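You operate a simulated robot arm through the tools that you are given. There is no shell and no other tool. Be economical: measure what you need, move in short steps, check, and stop when the job is done.

Carry out the task below with a simulated two-armed robot. There is one attempt and no reset: what you move stays moved.

JOB
Take the small roll from the long brown table top and put it in the inside of the sorting box by the bags. Then fetch the yellow ball from the green basket and set it on the blue tile. Then take the mend sign and leave it on the wooden side table top. Then lift the teal lid open. Keep to this order. Set down upright: mend sign.

It is judged by the outcome, as a careful person would: the job done as asked, and still so three seconds after it is handed in. It fails if anything else is knocked over, pushed out of place, dropped, spilled or broken. A push-on lid holds only when it is set on centred and level and pressed home; a screw cap is set on level and turned clockwise until tight.

ROBOT AND FRAMES
Two 7-joint arms with fingered hands on one trunk, on a base that drives. Base frame: it is fixed to the floor where the robot stands at the start and does not move with it; the origin is under the middle of the robot, x ahead of it, y to its left, z up; the surface under the hand at the start is at about z = 740. Units: mm, rad, N and s.
The left shoulder is at the start at [41, 140, 801], the right one opposite. Places, roughly: blue tile (10x10x1 cm) [1800, 7900, 700]; inside of the sorting box by the bags (22x24 cm) [-600, 1740, 740]; mend sign [-750, 9000, 750]; small roll [750, -250, 750]; teal lid [-6900, 7100, 900]; wooden side table top [-900, 6400, 700]; yellow ball (8x8x6 cm) [-1200, 6400, 800]. Payload 4 kg a hand.
The TCP of each hand is the grasp point between the finger pads, 36 mm short of the fingertips. In the tool frame z runs along the fingers and y along their closing line. Largest opening 120 mm; the body of the gripper starts 42 mm behind the TCP. The gripper is a hand of 5 fingers: y runs from the thumb to the fingers, the wrist lies at [-15, -109, -200] in the tool frame, and closing takes about 1.5 s.
Orientation is told as [roll, pitch, yaw] about the base's x, y, z axes, in that order, counted from this pose: with the fingers straight down and the wrist toward the robot, the tool's x, y and z point along [0, 1, 0], [1, 0, 0] and [0, 0, -1] of the base frame.

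CONTROLS
- The arms move only by the tool apply_moves. It takes "left_steps", "right_steps" or both (then of equal length, played together; a hand with none holds still); each is a list of rows, each an object (a shift or turn left out is 0, a gripper value left out holds the last) with "offset": the shift along the tool's x, y, z in units of 500 mm (1.0 is 500 mm), a list of three; "turn": the turn, a rotation vector about the tool's x, y, z in units of 180 degrees (1.0 is 180 degrees), a list of three. In form: [{"offset": [x, y, z], "turn": [rx, ry, rz]}, ...]. A call has 1 to 20 rows; each row is the pose to reach, as a shift and turn from the pose commanded when the call began, along the tool's axes at that moment. "left_jaw" and "right_jaw" are, for a hand that has rows, the opening, from 0 (shut) to 1 (fully open), set as the call begins (left out, the last holds). A call with a number of a shift or a turn outside -1 to 1 is refused whole. A row lasts 0.2 s, in which the tool goes at most 50 mm and 0.15 rad; a call with a longer step from one row to the next is refused whole, and so is a gripper value outside its range. Where a pose cannot be reached the arm comes as near as it can. A force on the tool above 40 N (or 10 N above the force at the start of the call, whichever is more), or a blocked arm, ends the call early, and 0.2 s more pass. Each finger travels about 153 mm/s and halts on what it meets, pressing with about 33 N; the grip force reading is that of the motor and also rises with nothing between the fingers. The clock runs only during rows and for 0.2 s after the last one: add rows that repeat a pose to give the fingers time. The reply holds the time, the measured pose of the TCP, the force on the tool along the base axes, the opening and the grip force, in the units named above and with some noise, with the torque about the TCP (base axes, N m) and any sound that the robot's microphone picked up, and new pictures: "views" is both (left out), scene, wrist or none (wrist: the cameras of the hands that moved).
- Cameras (640 x 400 px; columns grow to the right, rows downward): "scene" is now at [-43.3, 17.2, 1450.7]; the picture's right is [-0.32, -0.95, 0.03], its down [-0.43, 0.12, -0.89] and it looks along [0.84, -0.30, -0.45] (base axes); focal length 268 px, centre (320, 200). "left" rides on the left gripper at [-69, -79, -131] in its tool frame; the picture's right is [-0.78, -0.29, 0.55], its down [0.55, -0.73, 0.40] and it looks along [0.29, 0.61, 0.74] (tool axes); focal length 222 px, centre (320, 200). "right" rides on the right gripper at [69, -79, -131] in its tool frame; the picture's right is [-0.78, 0.29, -0.55], its down [-0.55, -0.73, 0.40] and it looks along [-0.29, 0.61, 0.74] (tool axes); focal length 222 px, centre (320, 200). There is no depth. A picture from a camera that has moved, and an enlarged one, comes with that camera's place and axes in the base frame and with its lens.
- lift_body(by): slides the trunk up (or, below 0, down) by that many mm; the arms and the scene camera ride with it, the base frame stays. It gives what a move gives, with no picture.
- drive_base(legs): drives the robot by 1 to 6 legs, each [ahead, left, turn to the left] in mm, mm and rad, along the robot's own axes; the way and the turn of a leg run together, so that a leg with both is an arc; at most 1500 mm and 3.142 rad a leg. The arms and the cameras ride along, it lands a little off, and it stops where it bumps. It gives what a move gives, and a new picture of the scene camera.
- set_fingers(index, middle, ring, little, thumb_bend, thumb_turn, hand): sets how far each is bent, from 0 (flat) to 1 (curled in); at 0.3 the hand is open as for a grip, at 0.7 the pads meet at the TCP. One left out holds its place. A second passes; each finger stops where it meets its share of the squeeze, and holds until it gets a number again. A gripper value or a shape takes the hand back. It gives what a move gives, with no picture; readings hold the bend of each and the force on index, middle, ring, little, thumb and palm. thumb_turn goes from beside the hand (0) to across from the fingers (1), as for a grip.
- set_grasp(shape, hand): the hand has 5 fingers and takes this shape, open, in about a second: jaw (thumb against the fingers, like two jaws); tri (thumb and two fingers); tip (a fingertip pinch); poke (one finger out to press); point (the index stretched); flat (the hand flat); cup (the hand cupped); fist (a fist). The gripper value then closes the fingers along that shape, each until it touches; the sizes above hold for jaw. It gives what a move gives, with no picture.
- pan_tilt(pan, tilt): turns the head with the scene camera to pan (to the left, within 1.501 rad either way) and tilt (down, from -0.506 to 1.204), counted from straight ahead of the robot. It gives what a move gives, and a new picture of the scene camera.
- enlarge(camera, box): a new picture of the part [left, top, right, bottom] of that camera's present view, enlarged. The clock stands still meanwhile.
- sign_off(): hands the job in; it is judged then, once.

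Work in short steps. Places have to be worked out from the pictures, the camera data and where the tool is seen: move nearer, look again, correct. Check each grasp and each placing, and mend what went wrong. You have 165 turns and 260 pictures in all, those below and enlarged ones among them. Open the grippers and draw the arms clear of the work before you hand the job in, unless the task says otherwise; then end with one line.

The tools are called after "Emit:" by a JSON object that holds its "op" and its "data". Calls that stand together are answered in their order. apply_moves: Moves the arms, as the interface text tells. Its arguments: {"type":"object","properties":{"left_steps":{"type":"array","items":{"type":"object","properties":{"offset":{"type":"array","items":{"type":"number"}},"turn":{"type":"array","items":{"type":"number"}}}}},"left_jaw":{"type":"number"},"right_steps":{"type":"array","items":{"type":"object","properties":{"offset":{"type":"array","items":{"type":"number"}},"turn":{"type":"array","items":{"type":"number"}}}}},"right_jaw":{"type":"number"},"views":{"type":"string","enum":["both","scene","wrist","none"]}},"required":[]} The other tools are called the same way: lift_body (by) slides the trunk up or down; set_grasp (shape, hand) gives the hand a shape; set_fingers (index, middle, ring, little, thumb_bend, thumb_turn, hand) moves the fingers one by one; drive_base (legs) drives the base; pan_tilt (pan, tilt) turns the head that bears the scene camera; enlarge (camera, box) takes an enlarged picture of a part of a camera's view; sign_off () hands the job in.

At the start:

```text
t: 0.0
left_ee_pos: [653.4, 41.0, 1029.4]
left_tool_rot: [-0.121, 0.046, 0.058]
left_ft_force: [-0.4, -0.5, -0.9]
left_torque: [-0.01, -0.02, -0.01]
left_grip_width: 119.9
left_gripper_force: 0.0
left_shape: jaw
left_bend: [0.3, 0.3, 0.3, 0.3, 0.3, 0.97]
left_finger forces: [0.0, 0.0, 0.0, 0.1, 0.0, 0.0]
right_ee_pos: [452.9, -468.7, 1130.6]
right_tool_rot: [-0.132, -0.228, -0.046]
right_ft_force: [-0.3, 0.0, 0.4]
right_torque: [-0.01, -0.01, 0.02]
right_grip_width: 119.9
right_gripper_force: 0.0
right_shape: jaw
right_bend: [0.3, 0.3, 0.3, 0.3, 0.3, 0.97]
right_finger forces: [0.1, 0.0, 0.0, 0.0, 0.0, 0.0]
trunk travel left (down, up): [-325.0, 265.0]
robot x, y, heading: [83.1, -55.6, 0.028]
head pan, tilt: [-0.354, 0.607]
```

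scene: 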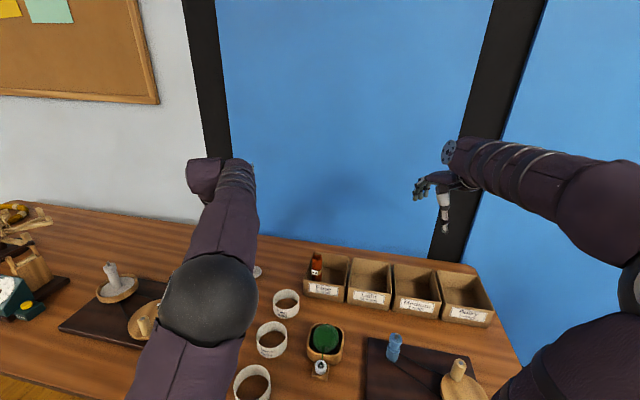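
right: 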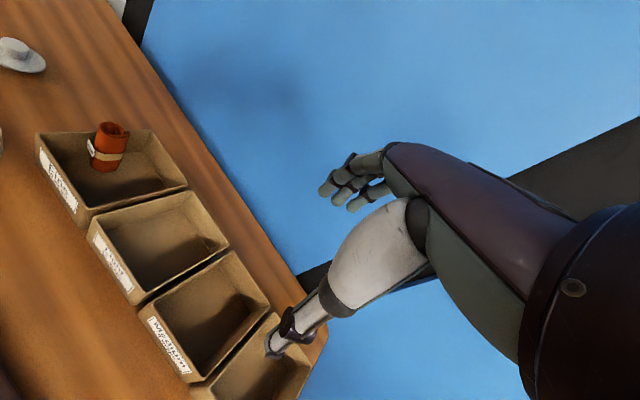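
left: 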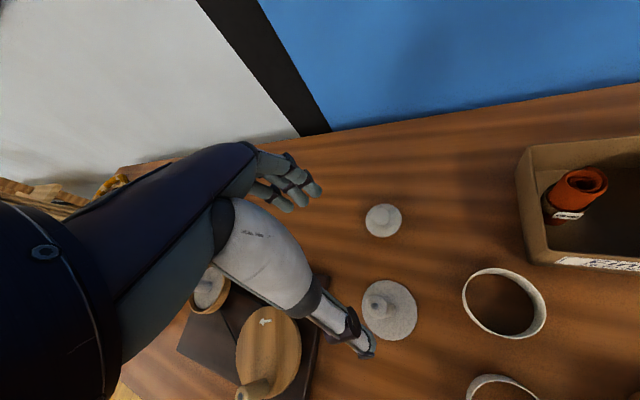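

I'll look closer at the orange roll standing in the left bin, about [740,-250].

Emit:
{"op": "enlarge", "data": {"camera": "scene", "box": [220, 220, 520, 400]}}

Emit:
{"op": "enlarge", "data": {"camera": "right", "box": [0, 80, 240, 230]}}

```text
2.13 times, centred on (370, 310) of scene
camera zoom: at [-43.3, 17.2, 1450.7], right [-0.32, -0.95, 0.03], down [-0.43, 0.12, -0.89], along [0.84, -0.3, -0.45], focal length 572 px, centre (213, -35)
```

zoom: 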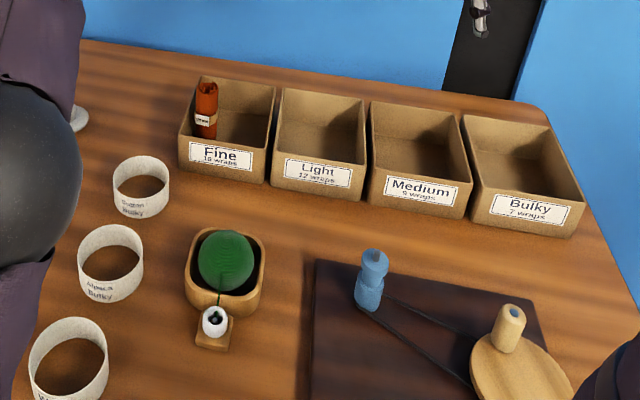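

```text
2.67 times, centred on (120, 155) of right
camera zoom: at [352.4, -378.4, 1230.6], right [0.1, -0.71, 0.7], down [-0.67, -0.57, -0.48], along [0.74, -0.41, -0.54], focal length 592 px, centre (853, 320)
```

zoom: 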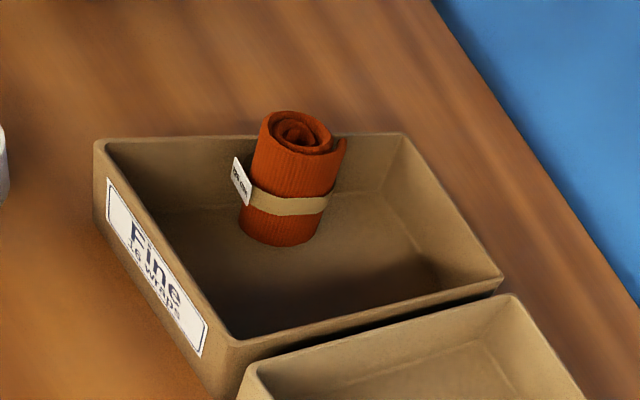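

The roll triangulates to about [650,-226], top z≈870; its bin's rim is at ≈828 and the bin is turned about -0.55 rad. I bring the right hand over it, straight down, closing along the bin's length.

Emit:
{"op": "apply_moves", "data": {"right_steps": [{"offset": [0.069, 0.036, 0.043], "turn": [0.01, 0.003, 0.0175]}, {"offset": [0.138, 0.071, 0.086], "turn": [0.02, 0.006, 0.035]}, {"offset": [0.208, 0.107, 0.129], "turn": [0.03, 0.009, 0.052]}, {"offset": [0.277, 0.143, 0.173], "turn": [0.04, 0.012, 0.07]}, {"offset": [0.346, 0.178, 0.216], "turn": [0.051, 0.015, 0.087]}, {"offset": [0.415, 0.214, 0.259], "turn": [0.061, 0.018, 0.105]}, {"offset": [0.485, 0.25, 0.302], "turn": [0.071, 0.021, 0.122]}, {"offset": [0.554, 0.285, 0.345], "turn": [0.081, 0.0245, 0.1397]}], "right_jaw": 1}}

```text
t: 0.3
left_ee_pos: [636.5, 9.0, 838.4]
left_tool_rot: [-0.094, 0.529, 0.225]
left_ft_force: [2.0, -1.2, 9.1]
left_torque: [0.31, -0.17, -0.1]
left_grip_width: 120.0
left_gripper_force: 0.0
left_shape: jaw
left_bend: [0.3, 0.3, 0.3, 0.3, 0.3, 0.97]
left_finger forces: [0.1, 0.0, 0.0, 0.0, 0.1, 0.0]
right_ee_pos: [502.9, -577.4, 1080.5]
right_tool_rot: [-0.137, -0.295, -0.196]
right_ft_force: [1.5, 2.4, 1.6]
right_torque: [-0.14, 0.16, -0.05]
right_grip_width: 120.1
right_gripper_force: 0.1
right_shape: jaw
right_bend: [0.3, 0.3, 0.3, 0.3, 0.3, 0.97]
right_finger forces: [0.0, 0.0, 0.1, 0.0, 0.1, 0.0]
trunk travel left (down, up): [-325.0, 265.0]
robot x, y, heading: [81.8, -55.2, 0.031]
head pan, tilt: [-0.354, 0.607]
stopped in row 1 (left hand): the arm was blocked; the commanded pose is now the measured one
camera scene: at [-66.3, 33.1, 1443.2], right [-0.32, -0.95, 0.03], down [-0.42, 0.11, -0.9], along [0.85, -0.3, -0.43], focal length 268 px, centre (320, 200)
camera right: at [410.8, -469.6, 1172.1], right [-0.05, -0.71, 0.71], down [-0.72, -0.47, -0.52], along [0.7, -0.53, -0.48], focal length 222 px, centre (320, 200)
```

scene: 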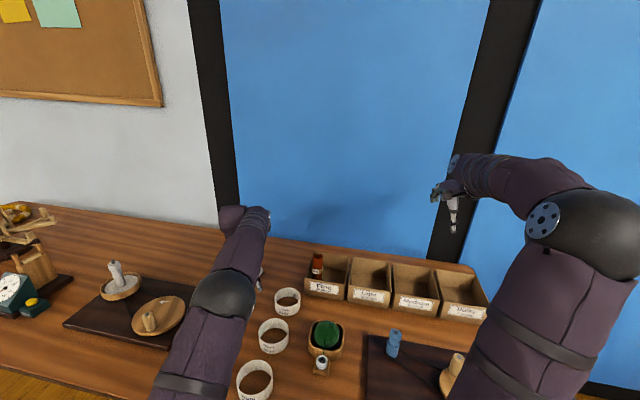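
right: 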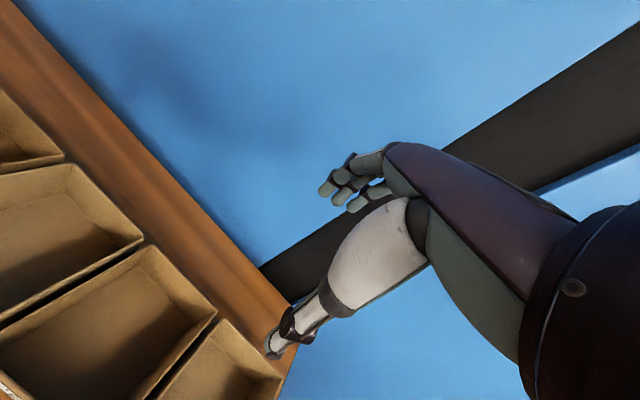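

The left arm sank on its own and was blocked, at z≈838. I check what it is near before moving.

Emit:
{"op": "apply_moves", "data": {"left_steps": [{"offset": [0, 0, 0]}], "views": "both"}}

```text
t: 0.7
left_ee_pos: [632.2, 21.7, 791.4]
left_tool_rot: [-0.003, 0.639, 0.37]
left_ft_force: [53.2, -4.6, 155.6]
left_torque: [3.56, -5.32, -1.3]
left_grip_width: 94.1
left_gripper_force: 0.1
left_shape: jaw
left_bend: [0.41, 0.38, 0.38, 0.3, 0.3, 0.97]
left_finger forces: [54.1, 50.0, 45.8, 15.4, 0.0, 0.0]
right_ee_pos: [512.0, -617.8, 1043.7]
right_tool_rot: [-0.088, -0.271, -0.252]
right_ft_force: [3.1, 2.0, 4.5]
right_torque: [-0.15, 0.18, -0.06]
right_grip_width: 119.8
right_gripper_force: 0.0
right_shape: jaw
right_bend: [0.3, 0.3, 0.3, 0.3, 0.3, 0.97]
right_finger forces: [0.0, 0.1, 0.0, 0.0, 0.0, 0.0]
trunk travel left (down, up): [-325.0, 265.0]
robot x, y, heading: [94.4, -54.0, 0.035]
head pan, tilt: [-0.354, 0.607]
stopped in row 1 (left hand): the arm was blocked; the commanded pose is now the measured one
camera scene: at [-82.9, 35.8, 1438.7], right [-0.31, -0.95, 0.03], down [-0.4, 0.1, -0.91], along [0.86, -0.3, -0.41], focal length 268 px, centre (320, 200)
camera left: at [673.1, -37.3, 946.2], right [-0.24, -0.94, -0.26], down [-0.97, 0.21, 0.12], along [-0.05, 0.28, -0.96], focal length 222 px, centre (320, 200)
```

scene: 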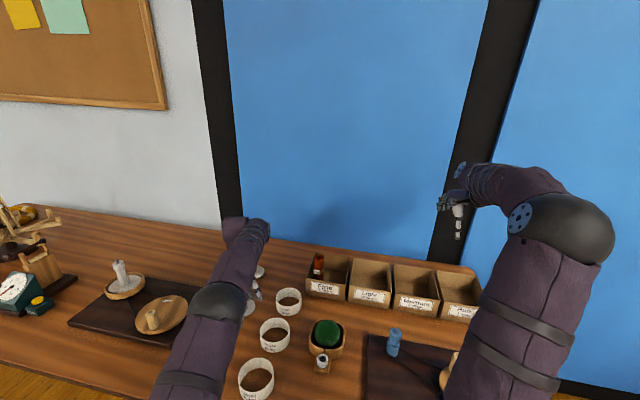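
left: 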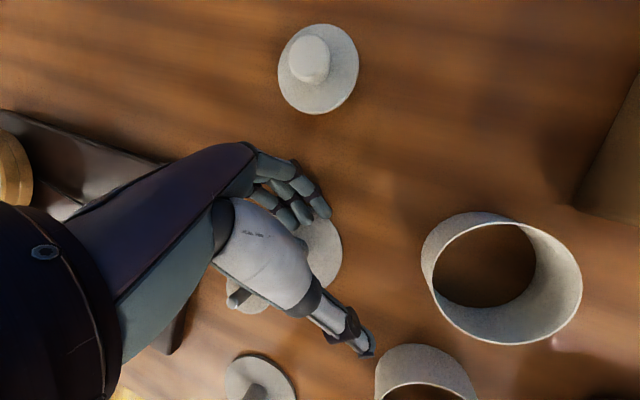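

Both arms sagged and the left fingers now press on the table with about 155 N. I relieve this by raising the trunk.

Emit:
{"op": "lift_body", "data": {"by": 80}}

```text
t: 1.0
left_ee_pos: [651.7, 28.9, 787.1]
left_tool_rot: [0.066, 0.646, 0.529]
left_ft_force: [35.6, -20.7, 185.0]
left_torque: [5.02, -3.81, -1.62]
left_grip_width: 86.5
left_gripper_force: 0.0
left_shape: jaw
left_bend: [0.48, 0.46, 0.45, 0.33, 0.3, 0.97]
left_finger forces: [36.5, 42.2, 37.0, 69.3, 0.1, 0.1]
right_ee_pos: [536.1, -652.6, 983.9]
right_tool_rot: [-0.046, -0.145, -0.292]
right_ft_force: [2.0, -0.2, 3.9]
right_torque: [-0.02, 0.2, -0.01]
right_grip_width: 119.8
right_gripper_force: 0.1
right_shape: jaw
right_bend: [0.3, 0.3, 0.3, 0.3, 0.3, 0.97]
right_finger forces: [0.1, 0.0, 0.1, 0.0, 0.0, 0.0]
trunk travel left (down, up): [-345.0, 245.0]
robot x, y, heading: [73.9, -33.6, 0.039]
head pan, tilt: [-0.354, 0.607]
stopped: the arm was blocked; the commanded pose is now the measured one
```

It is still pressing, so I now command the left hand straight up while holding the right hand.

Emit:
{"op": "apply_moves", "data": {"left_steps": [{"offset": [0.03, -0.05, -0.06]}, {"offset": [0.05, -0.09, -0.12]}, {"offset": [0.06, -0.13, -0.18]}, {"offset": [0.06, -0.13, -0.18]}], "right_steps": [{"offset": [0, 0, 0]}, {"offset": [0, 0, 0]}, {"offset": [0, 0, 0]}, {"offset": [0, 0, 0]}], "views": "scene"}}

```text
t: 1.3
left_ee_pos: [652.2, 77.7, 782.4]
left_tool_rot: [0.122, 0.682, 0.709]
left_ft_force: [52.0, -11.2, 187.8]
left_torque: [3.7, -3.25, -0.93]
left_grip_width: 82.1
left_gripper_force: 0.0
left_shape: jaw
left_bend: [0.52, 0.51, 0.45, 0.4, 0.3, 0.97]
left_finger forces: [48.6, 68.0, 46.2, 26.1, 0.0, 0.0]
right_ee_pos: [569.1, -648.4, 952.2]
right_tool_rot: [-0.064, -0.044, -0.312]
right_ft_force: [0.3, -0.3, 5.2]
right_torque: [0.02, 0.05, -0.04]
right_grip_width: 119.8
right_gripper_force: 0.2
right_shape: jaw
right_bend: [0.3, 0.3, 0.3, 0.3, 0.3, 0.97]
right_finger forces: [0.0, 0.0, 0.0, 0.0, 0.0, 0.0]
trunk travel left (down, up): [-345.0, 245.0]
robot x, y, heading: [69.7, -29.2, 0.049]
head pan, tilt: [-0.354, 0.607]
stopped in row 1 (left hand): the arm was blocked; the commanded pose is now the measured one
camera scene: at [-82.5, -0.9, 1451.3], right [-0.3, -0.95, 0.0], down [-0.42, 0.14, -0.9], along [0.86, -0.27, -0.44], focal length 268 px, centre (320, 200)
```

scene: 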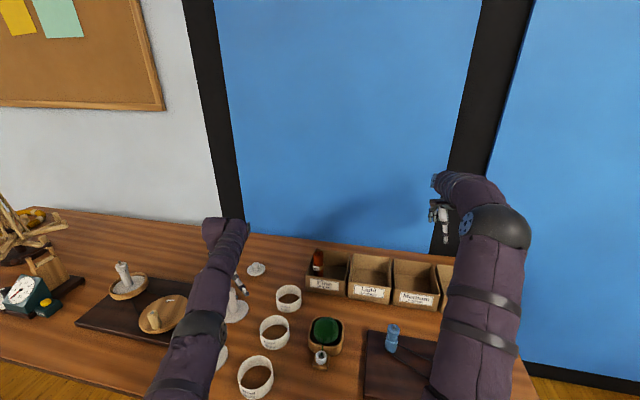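

The trunk did gain 20 mm last time, so I raise it again to take the load off the left hand.

Emit:
{"op": "lift_body", "data": {"by": 150}}

```text
t: 1.7
left_ee_pos: [656.6, 86.5, 777.2]
left_tool_rot: [0.009, 0.592, 0.696]
left_ft_force: [30.2, -62.6, 185.7]
left_torque: [2.38, -2.14, -1.23]
left_grip_width: 78.3
left_gripper_force: 0.1
left_shape: jaw
left_bend: [0.55, 0.78, 0.54, 0.46, 0.3, 0.97]
left_finger forces: [38.7, 58.7, 64.0, 40.4, 0.0, 0.1]
right_ee_pos: [604.2, -622.3, 900.6]
right_tool_rot: [-0.035, 0.105, -0.29]
right_ft_force: [2.6, -0.6, 3.3]
right_torque: [-0.04, 0.18, 0.01]
right_grip_width: 119.9
right_gripper_force: 0.0
right_shape: jaw
right_bend: [0.3, 0.3, 0.3, 0.3, 0.3, 0.97]
right_finger forces: [0.0, 0.0, 0.1, 0.0, 0.0, 0.0]
trunk travel left (down, up): [-362.0, 228.0]
robot x, y, heading: [65.7, -0.0, 0.1]
head pan, tilt: [-0.354, 0.607]
stopped: the arm was blocked; the commanded pose is now the measured one
```

Both arms keep sinking, so I command both straight up, a full 48 mm per row.

Emit:
{"op": "apply_moves", "data": {"left_steps": [{"offset": [0.0, -0.054, -0.08]}, {"offset": [0.0, -0.107, -0.16]}, {"offset": [0.0, -0.16, -0.24]}, {"offset": [0.0, -0.16, -0.24]}], "right_steps": [{"offset": [-0.003, -0.01, -0.095]}, {"offset": [-0.006, -0.02, -0.19]}, {"offset": [-0.01, -0.03, -0.285]}, {"offset": [-0.01, -0.03, -0.285]}], "views": "scene"}}

```text
t: 1.9
left_ee_pos: [659.3, 100.6, 768.3]
left_tool_rot: [-0.049, 0.58, 0.69]
left_ft_force: [-12.1, -44.4, 231.9]
left_torque: [5.13, -1.36, 0.26]
left_grip_width: 68.9
left_gripper_force: 0.0
left_shape: jaw
left_bend: [0.75, 0.75, 0.7, 0.55, 0.3, 0.97]
left_finger forces: [67.0, 78.1, 73.3, 42.2, 0.0, 0.1]
left hand out of reach, approached as far as the arm can: row 1
right_ee_pos: [598.7, -613.0, 888.2]
right_tool_rot: [-0.075, 0.203, -0.326]
right_ft_force: [-1.4, -1.1, 5.0]
right_torque: [-0.01, -0.1, -0.06]
right_grip_width: 119.8
right_gripper_force: 0.2
right_shape: jaw
right_bend: [0.3, 0.3, 0.3, 0.3, 0.3, 0.97]
right_finger forces: [0.1, 0.1, 0.0, 0.1, 0.0, 0.0]
trunk travel left (down, up): [-362.0, 228.0]
robot x, y, heading: [70.7, -17.4, 0.067]
head pan, tilt: [-0.354, 0.607]
stopped in row 1 (left hand): the force on the tool passed its limit at 229 N (the readings are from after the stop); the commanded pose is now the measured one
camera scene: at [-140.3, -58.1, 1450.0], right [-0.28, -0.96, -0.06], down [-0.39, 0.17, -0.91], along [0.88, -0.23, -0.42], focal length 268 px, centre (320, 200)
```

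scene: 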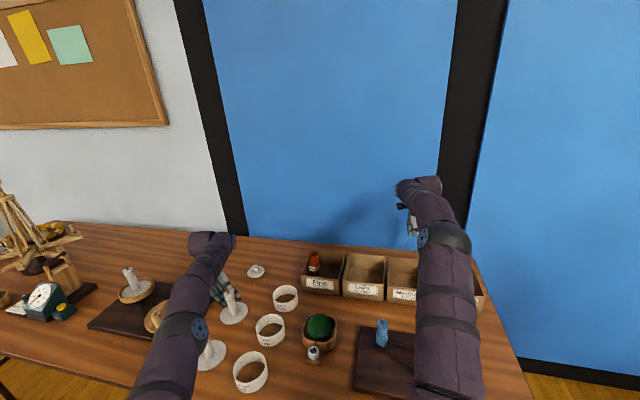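

The camera axes suggest the body itself is leaning back, with both arms nearly straight. I look down to see how the robot stands.

Emit:
{"op": "pan_tilt", "data": {"pan": 0, "tilt": 1.2}}

```text
t: 2.9
left_ee_pos: [660.4, 99.5, 767.7]
left_tool_rot: [-0.038, 0.574, 0.694]
left_ft_force: [1.8, -7.2, 219.5]
left_torque: [5.52, -0.39, -0.6]
left_grip_width: 69.4
left_gripper_force: 0.0
left_shape: jaw
left_bend: [0.75, 0.76, 0.7, 0.56, 0.3, 0.97]
left_finger forces: [63.1, 60.4, 68.8, 48.6, 0.0, 0.0]
right_ee_pos: [582.9, -633.1, 889.8]
right_tool_rot: [-0.076, 0.199, -0.349]
right_ft_force: [0.0, -0.3, -0.3]
right_torque: [0.04, -0.02, 0.03]
right_grip_width: 119.9
right_gripper_force: 0.1
right_shape: jaw
right_bend: [0.3, 0.3, 0.3, 0.3, 0.3, 0.97]
right_finger forces: [0.1, 0.0, 0.0, 0.0, 0.0, 0.0]
trunk travel left (down, up): [-362.0, 228.0]
robot x, y, heading: [68.5, -24.7, 0.048]
head pan, tilt: [0.0, 1.201]
camera scene: at [-165.6, -37.1, 1401.3], right [0.04, -1.0, 0.0], down [-0.85, -0.04, -0.53], along [0.53, 0.02, -0.85], focal length 268 px, centre (320, 200)
```

scene: 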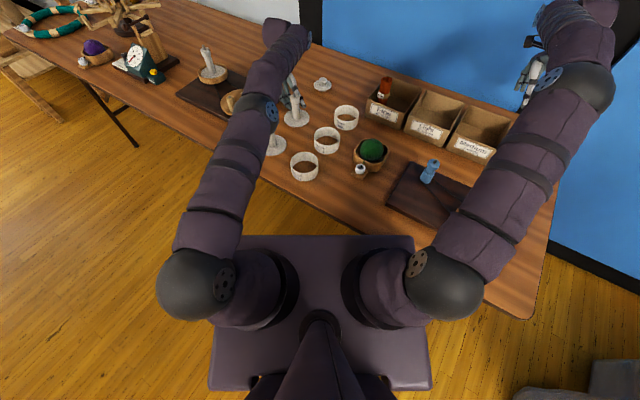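

Now it's clear: the robot stands tipped back about 0.18 rad and is settling forward, with the left hand caught on the table. I raise both hands and swing the left wrist back toward its reach so the robot can settle upright.

Emit:
{"op": "apply_moves", "data": {"left_steps": [{"offset": [-0.002, -0.03, -0.05], "turn": [-0.04, 0, 0]}, {"offset": [-0.005, -0.07, -0.11], "turn": [-0.08, 0, 0]}, {"offset": [-0.007, -0.11, -0.17], "turn": [-0.12, 0, 0]}, {"offset": [-0.01, -0.15, -0.23], "turn": [-0.16, 0, 0]}, {"offset": [-0.012, -0.19, -0.29], "turn": [-0.18, 0, 0]}, {"offset": [-0.014, -0.22, -0.34], "turn": [-0.18, 0, 0]}, {"offset": [-0.016, -0.25, -0.39], "turn": [-0.18, 0, 0]}], "right_steps": [{"offset": [-0.006, -0.016, -0.078]}, {"offset": [-0.012, -0.032, -0.156]}, {"offset": [-0.018, -0.048, -0.234]}, {"offset": [-0.024, -0.064, -0.312]}, {"offset": [-0.03, -0.08, -0.39]}, {"offset": [-0.036, -0.096, -0.45]}, {"offset": [-0.036, -0.096, -0.45]}], "views": "scene"}}

```text
t: 3.3
left_ee_pos: [660.1, 105.0, 783.5]
left_tool_rot: [-0.016, 0.593, 0.765]
left_ft_force: [-9.6, -60.5, 228.1]
left_torque: [8.04, -2.61, -1.12]
left_grip_width: 71.2
left_gripper_force: 0.1
left_shape: jaw
left_bend: [0.5, 0.69, 0.64, 0.41, 0.3, 0.97]
left_finger forces: [39.3, 69.8, 71.1, 66.3, 0.0, 0.0]
left hand out of reach, approached as far as the arm can: row 1
right_ee_pos: [572.4, -637.2, 874.8]
right_tool_rot: [-0.103, 0.304, -0.321]
right_ft_force: [-0.5, -2.6, 4.7]
right_torque: [0.12, -0.14, -0.05]
right_grip_width: 119.9
right_gripper_force: 0.0
right_shape: jaw
right_bend: [0.3, 0.3, 0.3, 0.3, 0.3, 0.97]
right_finger forces: [0.0, 0.1, 0.0, 0.0, 0.0, 0.1]
trunk travel left (down, up): [-362.0, 228.0]
robot x, y, heading: [69.7, -44.5, -0.006]
head pan, tilt: [0.0, 1.201]
stopped in row 1 (left hand): the arm was blocked; the commanded pose is now the measured one
camera scene: at [-168.0, -44.6, 1401.0], right [0.0, -1.0, 0.0], down [-0.85, 0.0, -0.53], along [0.53, 0.0, -0.85], focal length 268 px, centre (320, 200)
```

scene: 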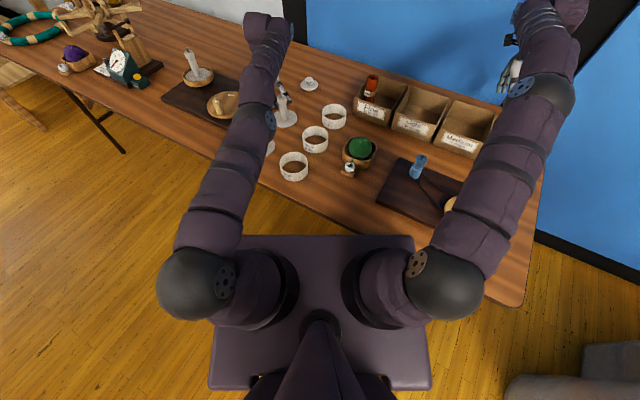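

The arm is blocked at the edge of its reach. I check what the left fingers rest on before choosing how to free them.

Emit:
{"op": "enlarge", "data": {"camera": "left", "box": [0, 0, 640, 400]}}

Emit:
{"op": "enlarge", "data": {"camera": "scene", "box": [180, 0, 420, 150]}}

```text
1.00 times, centred on (320, 200) of left (not enlarged: the box is as wide or as high as the picture)
camera zoom: at [714.5, 63.0, 938.7], right [0.16, -0.95, -0.28], down [-0.98, -0.19, 0.07], along [-0.12, 0.26, -0.96], focal length 222 px, centre (320, 200)
```

zoom: 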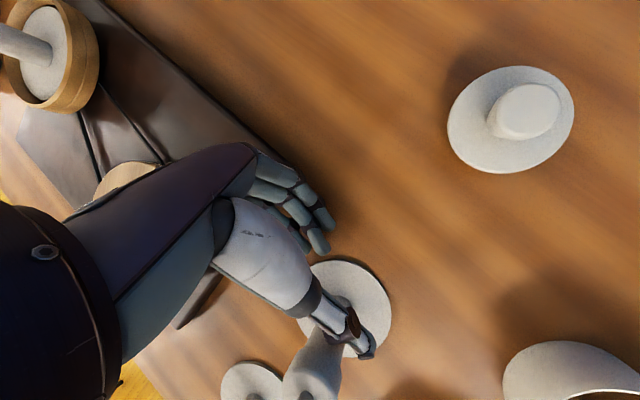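

```text
2.67 times, centred on (300, 75) of scene
camera zoom: at [-168.0, -44.6, 1401.0], right [0.0, -1.0, 0.0], down [-0.85, 0.0, -0.53], along [0.53, 0.0, -0.85], focal length 714 px, centre (373, 533)
```

zoom: 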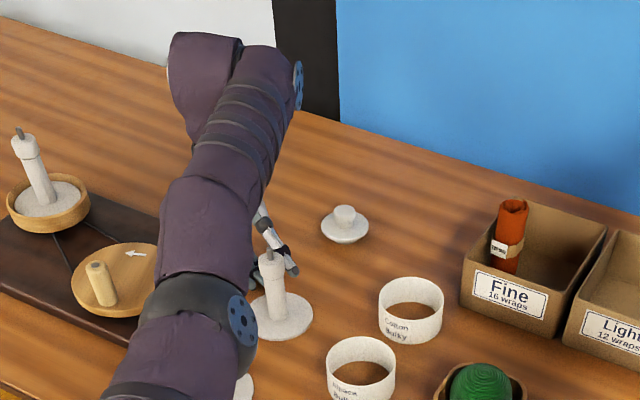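

Nothing is knocked over: the fingers rest on bare table behind a standing spindle. I raise the trunk again, which takes the hand straight up.

Emit:
{"op": "lift_body", "data": {"by": 200}}

```text
t: 3.6
left_ee_pos: [721.2, 218.7, 812.8]
left_tool_rot: [-0.141, 0.501, 0.958]
left_ft_force: [-1.7, 15.5, 102.5]
left_torque: [2.79, -2.19, 0.63]
left_grip_width: 102.1
left_gripper_force: 0.1
left_shape: jaw
left_bend: [0.31, 0.39, 0.38, 0.3, 0.3, 0.97]
left_finger forces: [58.5, 19.8, 24.3, 0.0, 0.1, 0.1]
right_ee_pos: [603.2, -587.6, 845.4]
right_tool_rot: [-0.162, 0.441, -0.146]
right_ft_force: [6.8, 0.6, 3.3]
right_torque: [-0.12, 0.42, 0.03]
right_grip_width: 120.0
right_gripper_force: 0.1
right_shape: jaw
right_bend: [0.3, 0.3, 0.3, 0.3, 0.3, 0.97]
right_finger forces: [0.1, 0.0, 0.0, 0.1, 0.0, 0.0]
trunk travel left (down, up): [-368.0, 222.0]
robot x, y, heading: [59.8, -57.9, -0.034]
head pan, tilt: [0.0, 1.201]
stopped: the arm was blocked; the commanded pose is now the measured one
```

The load halved and the hand rose. I now raise both hands in small steps.

Emit:
{"op": "apply_moves", "data": {"left_steps": [{"offset": [-0.004, -0.015, -0.026], "turn": [-0.02, 0, 0]}, {"offset": [-0.008, -0.03, -0.052], "turn": [-0.04, 0, 0]}, {"offset": [-0.012, -0.045, -0.078], "turn": [-0.06, 0, 0]}, {"offset": [-0.018, -0.07, -0.12], "turn": [-0.09, 0, 0]}, {"offset": [-0.024, -0.095, -0.17], "turn": [-0.12, 0, 0]}, {"offset": [-0.032, -0.12, -0.22], "turn": [-0.15, 0, 0]}], "right_steps": [{"offset": [-0.012, -0.034, -0.071]}, {"offset": [-0.024, -0.068, -0.142]}, {"offset": [-0.036, -0.102, -0.213]}, {"offset": [-0.048, -0.136, -0.284]}, {"offset": [-0.048, -0.136, -0.284]}, {"offset": [-0.048, -0.136, -0.284]}], "views": "scene"}}

```text
t: 3.9
left_ee_pos: [778.0, 213.9, 827.8]
left_tool_rot: [-0.248, 0.456, 0.992]
left_ft_force: [-1.9, -1.7, -4.7]
left_torque: [0.02, -0.14, 0.09]
left_grip_width: 120.1
left_gripper_force: 0.1
left_shape: jaw
left_bend: [0.3, 0.3, 0.3, 0.3, 0.3, 0.97]
left_finger forces: [0.1, 0.1, 0.1, 0.1, 0.0, 0.1]
left hand out of reach, approached as far as the arm can: row 1
right_ee_pos: [591.1, -569.3, 809.3]
right_tool_rot: [-0.161, 0.606, -0.121]
right_ft_force: [3.3, 0.5, 23.2]
right_torque: [0.75, -1.29, 0.0]
right_grip_width: 119.0
right_gripper_force: 0.0
right_shape: jaw
right_bend: [0.3, 0.3, 0.3, 0.3, 0.3, 0.97]
right_finger forces: [21.9, 0.0, 0.0, 0.0, 0.0, 0.0]
trunk travel left (down, up): [-368.0, 222.0]
robot x, y, heading: [40.0, -56.2, -0.079]
head pan, tilt: [0.0, 1.201]
stopped in row 1 (left hand): the arm was blocked; the commanded pose is now the measured one
camera scene: at [-94.0, -28.7, 1414.8], right [-0.08, -1.0, 0.02], down [-0.88, 0.07, -0.47], along [0.47, -0.05, -0.88], focal length 268 px, centre (320, 200)
```

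scene: 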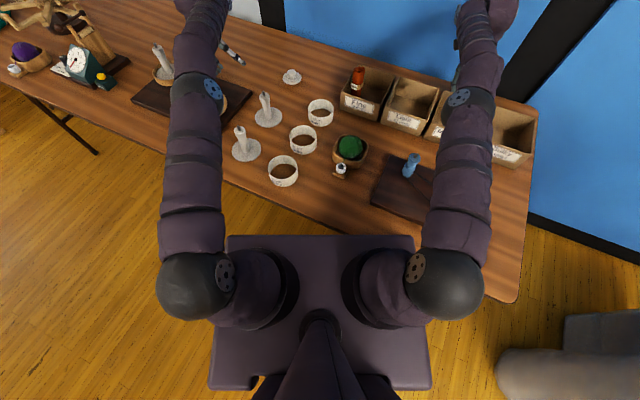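

The left hand is free and the robot is settling upright, but the right index now touches the bin area. I raise and draw back both hands.

Emit:
{"op": "apply_moves", "data": {"left_steps": [{"offset": [0.026, -0.037, -0.034], "turn": [-0.03, 0, 0]}, {"offset": [0.052, -0.074, -0.068], "turn": [-0.06, 0, 0]}, {"offset": [0.078, -0.111, -0.102], "turn": [-0.09, 0, 0]}, {"offset": [0.104, -0.148, -0.136], "turn": [-0.12, 0, 0]}, {"offset": [0.13, -0.185, -0.17], "turn": [-0.14, 0, 0]}], "right_steps": [{"offset": [-0.01, -0.056, -0.045], "turn": [-0.035, 0, 0]}, {"offset": [-0.02, -0.112, -0.09], "turn": [-0.07, 0, 0]}, {"offset": [-0.03, -0.168, -0.135], "turn": [-0.105, 0, 0]}, {"offset": [-0.04, -0.224, -0.18], "turn": [-0.14, 0, 0]}, {"offset": [-0.05, -0.28, -0.225], "turn": [-0.17, 0, 0]}], "views": "both"}}

```text
t: 4.2
left_ee_pos: [821.2, 152.2, 785.6]
left_tool_rot: [-0.206, 0.365, 0.914]
left_ft_force: [30.2, -5.0, 109.6]
left_torque: [2.88, -3.24, -0.91]
left_grip_width: 98.4
left_gripper_force: 0.0
left_shape: jaw
left_bend: [0.34, 0.34, 0.31, 0.3, 0.3, 0.97]
left_finger forces: [42.0, 31.4, 36.8, 0.0, 0.0, 0.0]
right_ee_pos: [582.5, -578.6, 792.8]
right_tool_rot: [-0.17, 0.704, 0.033]
right_ft_force: [7.9, -12.6, 75.0]
right_torque: [-1.62, -2.52, -0.14]
right_grip_width: 91.8
right_gripper_force: 0.1
right_shape: jaw
right_bend: [0.45, 0.4, 0.37, 0.3, 0.3, 0.97]
right_finger forces: [19.3, 42.7, 15.8, 0.1, 0.0, 0.0]
trunk travel left (down, up): [-368.0, 222.0]
robot x, y, heading: [24.3, -62.8, -0.142]
head pan, tilt: [0.0, 1.201]
stopped in row 1 (left hand): the force on the tool passed its limit at 179 N (the readings are from after the stop); the commanded pose is now the measured one
camera scene: at [-52.9, -19.8, 1419.8], right [-0.14, -0.99, 0.02], down [-0.89, 0.12, -0.43], along [0.43, -0.08, -0.9], focal length 268 px, centre (320, 200)
camera right: at [593.4, -486.6, 933.4], right [0.68, -0.66, 0.32], down [-0.73, -0.63, 0.25], along [0.04, -0.41, -0.91], focal length 222 px, centre (320, 200)
camera left: at [842.1, 109.0, 948.3], right [0.45, -0.86, -0.25], down [-0.89, -0.41, -0.21], along [0.08, 0.31, -0.95], focal length 222 px, centre (320, 200)
```

scene: 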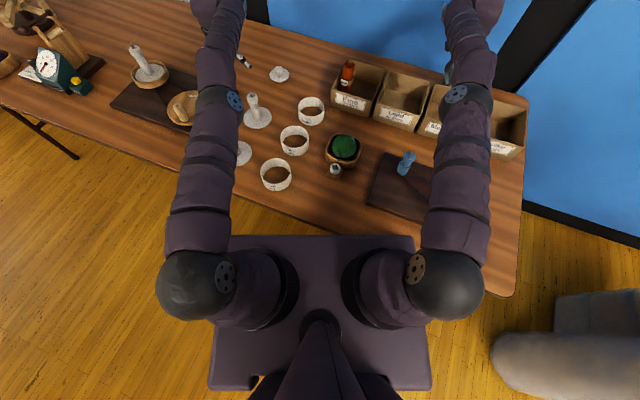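
right: 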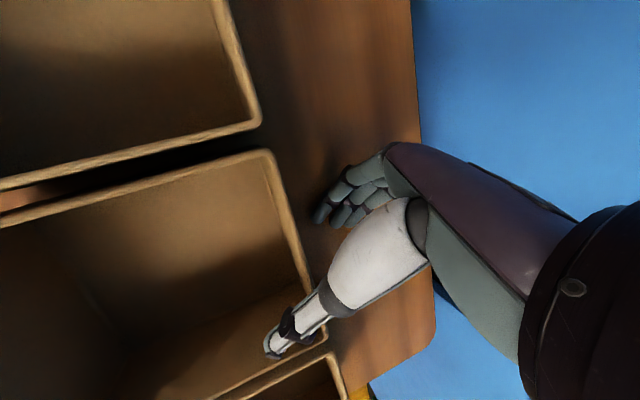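
left: 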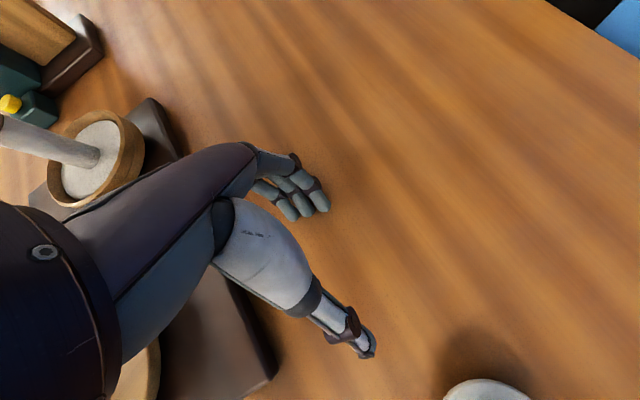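

The robot is almost upright now (lean ≈0.08). Both hands touch the table lightly, the right one straddling a bin's back wall, so I lift the trunk straight up.

Emit:
{"op": "lift_body", "data": {"by": 200}}

```text
t: 4.6
left_ee_pos: [827.5, 263.2, 831.0]
left_tool_rot: [-0.325, 0.284, 1.058]
left_ft_force: [-2.0, -0.4, -4.6]
left_torque: [-0.13, -0.25, 0.04]
left_grip_width: 120.1
left_gripper_force: 0.1
left_shape: jaw
left_bend: [0.3, 0.3, 0.3, 0.3, 0.3, 0.97]
left_finger forces: [0.0, 0.0, 0.1, 0.0, 0.0, 0.1]
right_ee_pos: [603.8, -553.7, 780.3]
right_tool_rot: [-0.271, 0.721, -0.001]
right_ft_force: [-1.3, -5.2, 209.7]
right_torque: [-6.53, -6.11, 0.9]
right_grip_width: 81.1
right_gripper_force: 0.1
right_shape: jaw
right_bend: [0.54, 0.51, 0.46, 0.35, 0.28, 0.97]
right_finger forces: [36.7, 58.2, 26.7, 87.6, 3.8, 0.0]
trunk travel left (down, up): [-384.0, 206.0]
robot x, y, heading: [29.6, -46.5, -0.083]
head pan, tilt: [0.0, 1.201]
stopped: the arm was blocked; the commanded pose is now the measured one
```

The load rocked onto the right hand and the left is free. I lift again.

Emit:
{"op": "lift_body", "data": {"by": 200}}

```text
t: 4.9
left_ee_pos: [835.2, 262.3, 787.8]
left_tool_rot: [-0.311, 0.27, 1.073]
left_ft_force: [26.2, -9.4, 103.8]
left_torque: [5.14, -3.19, -1.64]
left_grip_width: 114.1
left_gripper_force: 0.1
left_shape: jaw
left_bend: [0.28, 0.3, 0.3, 0.3, 0.3, 0.97]
left_finger forces: [25.0, 22.7, 44.8, 25.2, 0.1, 0.0]
right_ee_pos: [618.1, -571.5, 780.7]
right_tool_rot: [-0.383, 0.68, -0.144]
right_ft_force: [-24.4, 16.4, 161.6]
right_torque: [-3.87, -2.44, -0.24]
right_grip_width: 80.4
right_gripper_force: 0.2
right_shape: jaw
right_bend: [0.55, 0.52, 0.44, 0.31, 0.15, 0.93]
right_finger forces: [31.3, 47.9, 23.1, 38.2, 22.2, 0.1]
trunk travel left (down, up): [-389.0, 201.0]
robot x, y, heading: [33.9, -42.4, -0.075]
head pan, tilt: [0.0, 1.201]
stopped: the force on the tool passed its limit at 225 N (the readings are from after the stop); the commanded pose is now the measured one
```

Both hands share the load now. I try gently raising both while tipping the wrists back into reach.

Emit:
{"op": "apply_moves", "data": {"left_steps": [{"offset": [0.0, -0.005, -0.02], "turn": [-0.015, 0, 0]}, {"offset": [0.0, -0.01, -0.04], "turn": [-0.03, 0, 0]}, {"offset": [0.0, -0.015, -0.06], "turn": [-0.045, 0, 0]}, {"offset": [0.0, -0.02, -0.08], "turn": [-0.06, 0, 0]}], "right_steps": [{"offset": [-0.004, -0.013, -0.015], "turn": [-0.015, 0, 0]}, {"offset": [-0.008, -0.026, -0.03], "turn": [-0.03, 0, 0]}, {"offset": [-0.012, -0.039, -0.045], "turn": [-0.045, 0, 0]}, {"offset": [-0.016, -0.052, -0.06], "turn": [-0.06, 0, 0]}], "views": "both"}}

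```text
t: 5.2
left_ee_pos: [859.0, 291.6, 787.0]
left_tool_rot: [-0.368, 0.22, 1.123]
left_ft_force: [-5.1, 3.5, 55.8]
left_torque: [3.09, -0.73, 0.36]
left_grip_width: 115.7
left_gripper_force: 0.2
left_shape: jaw
left_bend: [0.3, 0.3, 0.3, 0.3, 0.3, 0.97]
left_finger forces: [0.1, 24.8, 31.7, 0.0, 0.1, 0.1]
left hand out of reach, approached as far as the arm can: row 1
right_ee_pos: [626.3, -590.2, 778.0]
right_tool_rot: [-0.43, 0.635, -0.217]
right_ft_force: [-15.5, 16.2, 190.1]
right_torque: [-3.71, -0.82, -0.54]
right_grip_width: 84.2
right_gripper_force: 0.0
right_shape: jaw
right_bend: [0.54, 0.47, 0.4, 0.3, 0.0, 0.94]
right_finger forces: [47.6, 65.2, 32.1, 0.0, 46.4, 0.1]
trunk travel left (down, up): [-389.0, 201.0]
robot x, y, heading: [33.4, -41.5, -0.081]
head pan, tilt: [0.0, 1.201]
stopped in row 1 (left hand): the arm was blocked; the commanded pose is now the measured one
camera scene: at [-41.3, -21.5, 1424.1], right [-0.08, -1.0, 0.01], down [-0.9, 0.07, -0.43], along [0.43, -0.05, -0.9], focal length 268 px, centre (320, 200)
camera right: at [641.0, -471.9, 897.5], right [0.6, -0.63, 0.49], down [-0.8, -0.5, 0.33], along [0.04, -0.59, -0.81], focal length 222 px, centre (320, 200)
camera left: at [857.8, 242.6, 950.5], right [0.69, -0.7, -0.16], down [-0.7, -0.6, -0.4], along [0.18, 0.38, -0.9], focal length 222 px, centre (320, 200)
```

scene: 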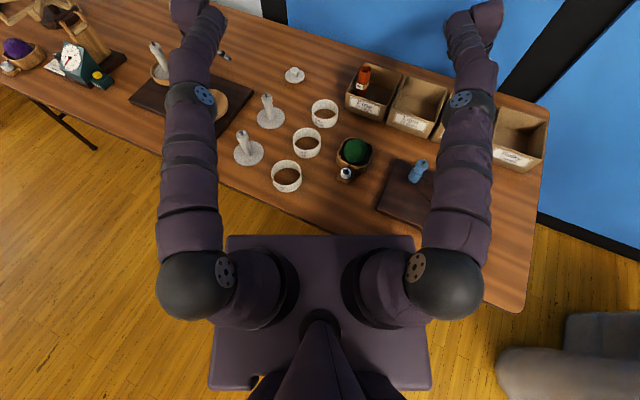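
right: 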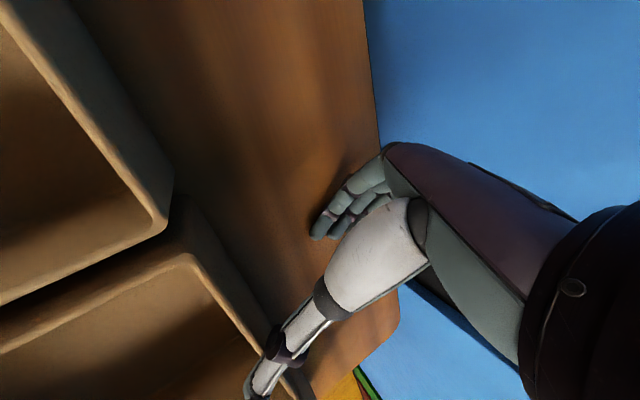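
left: 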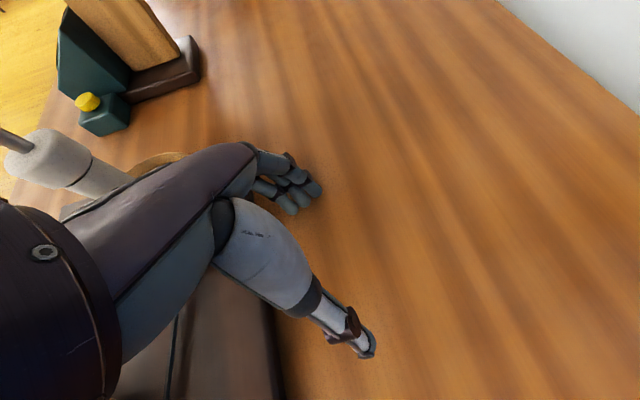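

The left is nearly unloaded. I try a small trunk lift, which may finish without tripping the force limit.

Emit:
{"op": "lift_body", "data": {"by": 25}}

```text
t: 5.5
left_ee_pos: [858.6, 292.7, 781.4]
left_tool_rot: [-0.374, 0.182, 1.132]
left_ft_force: [20.8, 1.7, 114.7]
left_torque: [6.14, -3.31, -1.34]
left_grip_width: 114.7
left_gripper_force: 0.1
left_shape: jaw
left_bend: [0.25, 0.3, 0.3, 0.29, 0.3, 0.97]
left_finger forces: [20.8, 32.6, 57.8, 12.4, 0.0, 0.1]
right_ee_pos: [629.1, -589.7, 777.1]
right_tool_rot: [-0.493, 0.629, -0.259]
right_ft_force: [-4.1, 5.7, 167.6]
right_torque: [-3.7, 0.25, -0.85]
right_grip_width: 82.0
right_gripper_force: 0.0
right_shape: jaw
right_bend: [0.55, 0.49, 0.41, 0.3, 0.0, 0.96]
right_finger forces: [43.9, 55.2, 28.1, 0.1, 39.3, 0.0]
trunk travel left (down, up): [-396.0, 194.0]
robot x, y, heading: [36.4, -38.9, -0.07]
head pan, tilt: [0.0, 1.201]
stopped: the arm was blocked; the commanded pose is now the measured one
```

I let the rocking die out by a head move (which also gives a wider view), then lift again.

Emit:
{"op": "pan_tilt", "data": {"pan": 0, "tilt": 0.8}}

Emit:
{"op": "lift_body", "data": {"by": 60}}

```text
t: 6.4
left_ee_pos: [857.8, 291.3, 779.8]
left_tool_rot: [-0.371, 0.182, 1.132]
left_ft_force: [17.2, 1.1, 120.6]
left_torque: [6.64, -3.32, -1.08]
left_grip_width: 114.9
left_gripper_force: 0.1
left_shape: jaw
left_bend: [0.25, 0.3, 0.3, 0.29, 0.3, 0.97]
left_finger forces: [20.7, 40.3, 55.8, 13.0, 0.0, 0.0]
right_ee_pos: [629.8, -590.2, 775.0]
right_tool_rot: [-0.49, 0.628, -0.257]
right_ft_force: [-2.5, 6.5, 169.0]
right_torque: [-3.73, 0.22, -0.73]
right_grip_width: 82.1
right_gripper_force: 0.0
right_shape: jaw
right_bend: [0.55, 0.49, 0.41, 0.3, 0.0, 0.97]
right_finger forces: [46.4, 57.0, 28.6, 0.0, 37.8, 0.0]
trunk travel left (down, up): [-396.0, 194.0]
robot x, y, heading: [29.9, -41.7, -0.077]
head pan, tilt: [0.0, 0.799]
camera scene: at [-24.6, -32.0, 1459.2], right [-0.07, -1.0, 0.0], down [-0.66, 0.04, -0.75], along [0.75, -0.06, -0.66], focal length 268 px, centre (320, 200)
```

scene: 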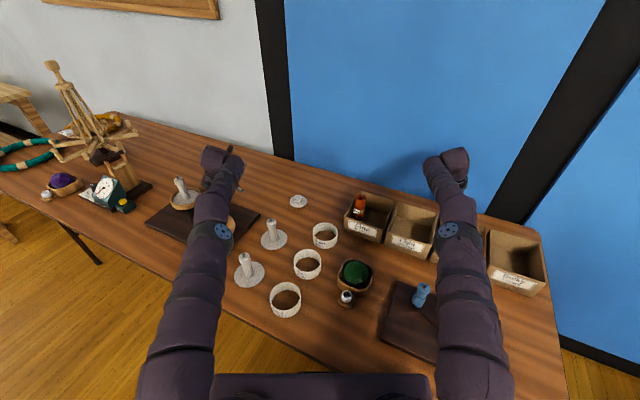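

```text
t: 7.4
left_ee_pos: [905.4, 286.5, 788.9]
left_tool_rot: [-0.301, 0.234, 1.142]
left_ft_force: [-12.9, 5.5, 41.5]
left_torque: [2.47, 0.36, 0.71]
left_grip_width: 114.8
left_gripper_force: 0.1
left_shape: jaw
left_bend: [0.3, 0.3, 0.3, 0.3, 0.3, 0.97]
left_finger forces: [0.0, 20.5, 21.7, 0.0, 0.0, 0.1]
right_ee_pos: [674.4, -601.5, 786.8]
right_tool_rot: [-0.442, 0.701, -0.226]
right_ft_force: [-20.5, 4.0, 53.0]
right_torque: [-0.91, -0.12, -0.4]
right_grip_width: 82.6
right_gripper_force: 0.1
right_shape: jaw
right_bend: [0.51, 0.48, 0.4, 0.3, 0.3, 0.97]
right_finger forces: [19.4, 24.3, 9.0, 0.1, 0.0, 0.1]
trunk travel left (down, up): [-456.0, 134.0]
robot x, y, heading: [29.7, -39.1, -0.076]
head pan, tilt: [0.0, 0.799]
```

The full 60 mm worked and the loads dropped to about 45 N each. I lift further.

Emit:
{"op": "lift_body", "data": {"by": 100}}

```text
t: 8.7
left_ee_pos: [908.0, 280.6, 879.1]
left_tool_rot: [-0.287, 0.245, 1.14]
left_ft_force: [-0.1, 0.1, 0.2]
left_torque: [-0.02, -0.02, -0.05]
left_grip_width: 119.5
left_gripper_force: 0.0
left_shape: jaw
left_bend: [0.3, 0.3, 0.3, 0.3, 0.3, 0.97]
left_finger forces: [0.0, 0.0, 0.0, 0.0, 0.1, 0.0]
right_ee_pos: [679.4, -597.4, 875.4]
right_tool_rot: [-0.431, 0.712, -0.213]
right_ft_force: [0.8, 0.5, -0.5]
right_torque: [-0.03, 0.03, -0.01]
right_grip_width: 120.0
right_gripper_force: 0.1
right_shape: jaw
right_bend: [0.3, 0.3, 0.3, 0.3, 0.3, 0.97]
right_finger forces: [0.0, 0.0, 0.0, 0.1, 0.0, 0.0]
trunk travel left (down, up): [-556.0, 34.0]
robot x, y, heading: [35.8, -39.6, -0.073]
head pan, tilt: [0.0, 0.799]
```

Both hands are free. I bring both up and back.

Emit:
{"op": "apply_moves", "data": {"left_steps": [{"offset": [0.01, -0.04, -0.085]}, {"offset": [0.05, -0.075, -0.14]}, {"offset": [0.085, -0.11, -0.2]}, {"offset": [0.114, -0.139, -0.255]}], "right_steps": [{"offset": [-0.02, -0.085, -0.02]}, {"offset": [-0.035, -0.165, -0.025]}, {"offset": [-0.05, -0.235, -0.028]}, {"offset": [-0.061, -0.305, -0.031]}], "views": "scene"}}

```text
t: 9.7
left_ee_pos: [806.3, 282.6, 1000.9]
left_tool_rot: [-0.291, 0.244, 1.141]
left_ft_force: [-0.5, 0.2, 0.9]
left_torque: [-0.01, -0.02, -0.05]
left_grip_width: 119.9
left_gripper_force: 0.0
left_shape: jaw
left_bend: [0.3, 0.3, 0.3, 0.3, 0.3, 0.97]
left_finger forces: [0.1, 0.0, 0.1, 0.1, 0.1, 0.1]
right_ee_pos: [577.3, -599.3, 996.0]
right_tool_rot: [-0.43, 0.711, -0.213]
right_ft_force: [0.5, 0.7, -0.8]
right_torque: [-0.02, -0.05, 0.01]
right_grip_width: 119.8
right_gripper_force: 0.1
right_shape: jaw
right_bend: [0.3, 0.3, 0.3, 0.3, 0.3, 0.97]
right_finger forces: [0.1, 0.0, 0.0, 0.1, 0.0, 0.0]
trunk travel left (down, up): [-556.0, 34.0]
robot x, y, heading: [32.4, -40.5, -0.073]
head pan, tilt: [0.0, 0.799]
camera scene: at [81.9, -45.6, 1605.9], right [-0.07, -1.0, 0.0], down [-0.71, 0.05, -0.7], along [0.7, -0.05, -0.72], focal length 268 px, centre (320, 200)
```

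scene: 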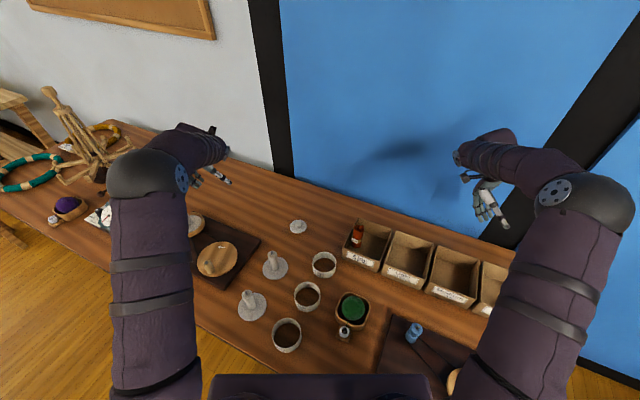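

The robot is upright, arms respond normally, and all items still stand. I re-measure the roll.

Emit:
{"op": "enlarge", "data": {"camera": "scene", "box": [280, 190, 520, 340]}}

Emit:
{"op": "enlarge", "data": {"camera": "right", "box": [0, 0, 640, 399]}}

```text
2.67 times, centred on (400, 265) of scene
camera zoom: at [81.9, -45.6, 1605.9], right [-0.07, -1.0, 0.0], down [-0.71, 0.05, -0.7], along [0.7, -0.05, -0.72], focal length 714 px, centre (107, 27)
```

zoom: 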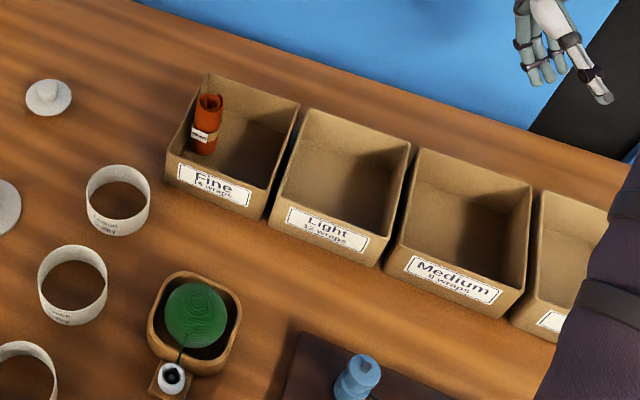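

```text
1.00 times, centred on (320, 200) of right (not enlarged: the box is as wide or as high as the picture)
camera zoom: at [600.9, -482.9, 1115.7], right [0.64, -0.64, 0.43], down [-0.77, -0.51, 0.38], along [-0.02, -0.58, -0.82], focal length 222 px, centre (320, 200)
```

zoom: 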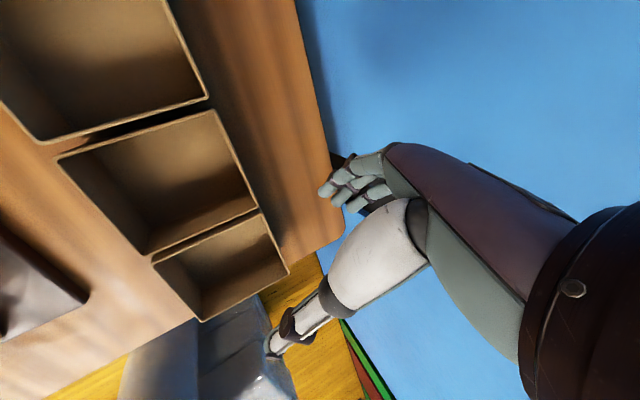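

The roll is now at [656,-222], z 755–870. I move the right hand above it, pointing straight down, yaw -0.5.

Emit:
{"op": "apply_moves", "data": {"right_steps": [{"offset": [0.078, 0, -0.035], "turn": [-0.0225, 0.018, 0.015]}, {"offset": [0.156, -0.001, -0.071], "turn": [-0.045, 0.036, 0.03]}, {"offset": [0.234, -0.001, -0.106], "turn": [-0.068, 0.054, 0.045]}, {"offset": [0.312, -0.002, -0.141], "turn": [-0.09, 0.072, 0.06]}, {"offset": [0.39, -0.002, -0.177], "turn": [-0.113, 0.09, 0.075]}, {"offset": [0.468, -0.003, -0.212], "turn": [-0.135, 0.108, 0.09]}, {"offset": [0.546, -0.003, -0.247], "turn": [-0.158, 0.126, 0.105]}, {"offset": [0.624, -0.004, -0.283], "turn": [-0.18, 0.145, 0.12]}, {"offset": [0.701, -0.004, -0.318], "turn": [-0.203, 0.163, 0.135]}], "right_jaw": 1}}

```text
t: 11.7
left_ee_pos: [807.8, 283.2, 998.1]
left_tool_rot: [-0.288, 0.245, 1.14]
left_ft_force: [-0.1, 0.2, 0.2]
left_torque: [-0.05, -0.04, -0.02]
left_grip_width: 119.9
left_gripper_force: 0.0
left_shape: jaw
left_bend: [0.3, 0.3, 0.3, 0.3, 0.3, 0.97]
left_finger forces: [0.0, 0.0, 0.0, 0.1, 0.1, 0.0]
right_ee_pos: [658.0, -220.0, 995.3]
right_tool_rot: [0.002, -0.001, -0.503]
right_ft_force: [0.1, 0.4, -0.4]
right_torque: [-0.01, 0.0, 0.0]
right_grip_width: 119.9
right_gripper_force: 0.0
right_shape: jaw
right_bend: [0.3, 0.3, 0.3, 0.3, 0.3, 0.97]
right_finger forces: [0.0, 0.0, 0.0, 0.0, 0.0, 0.0]
trunk travel left (down, up): [-556.0, 34.0]
robot x, y, heading: [30.8, -34.9, -0.074]
head pan, tilt: [0.0, 0.799]
camera scene: at [83.7, -43.8, 1606.0], right [-0.07, -1.0, 0.0], down [-0.71, 0.05, -0.7], along [0.7, -0.05, -0.72], focal length 268 px, centre (320, 200)
camera right: at [621.6, -120.6, 1126.6], right [-0.12, -0.83, 0.55], down [-0.91, -0.13, -0.4], along [0.4, -0.55, -0.74], focal length 222 px, centre (320, 200)
```

scene: 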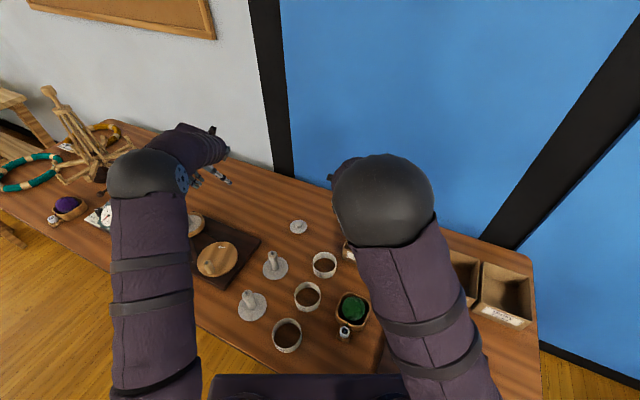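
right: 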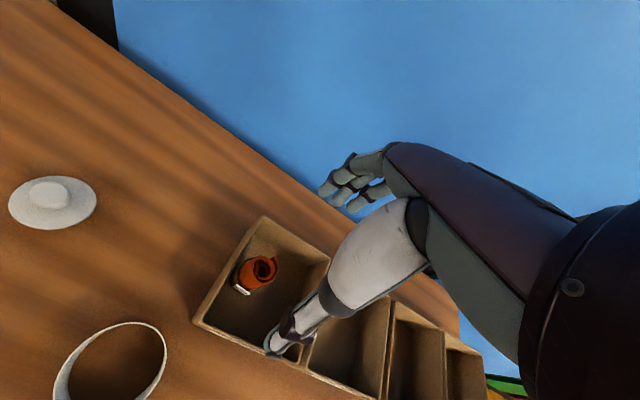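

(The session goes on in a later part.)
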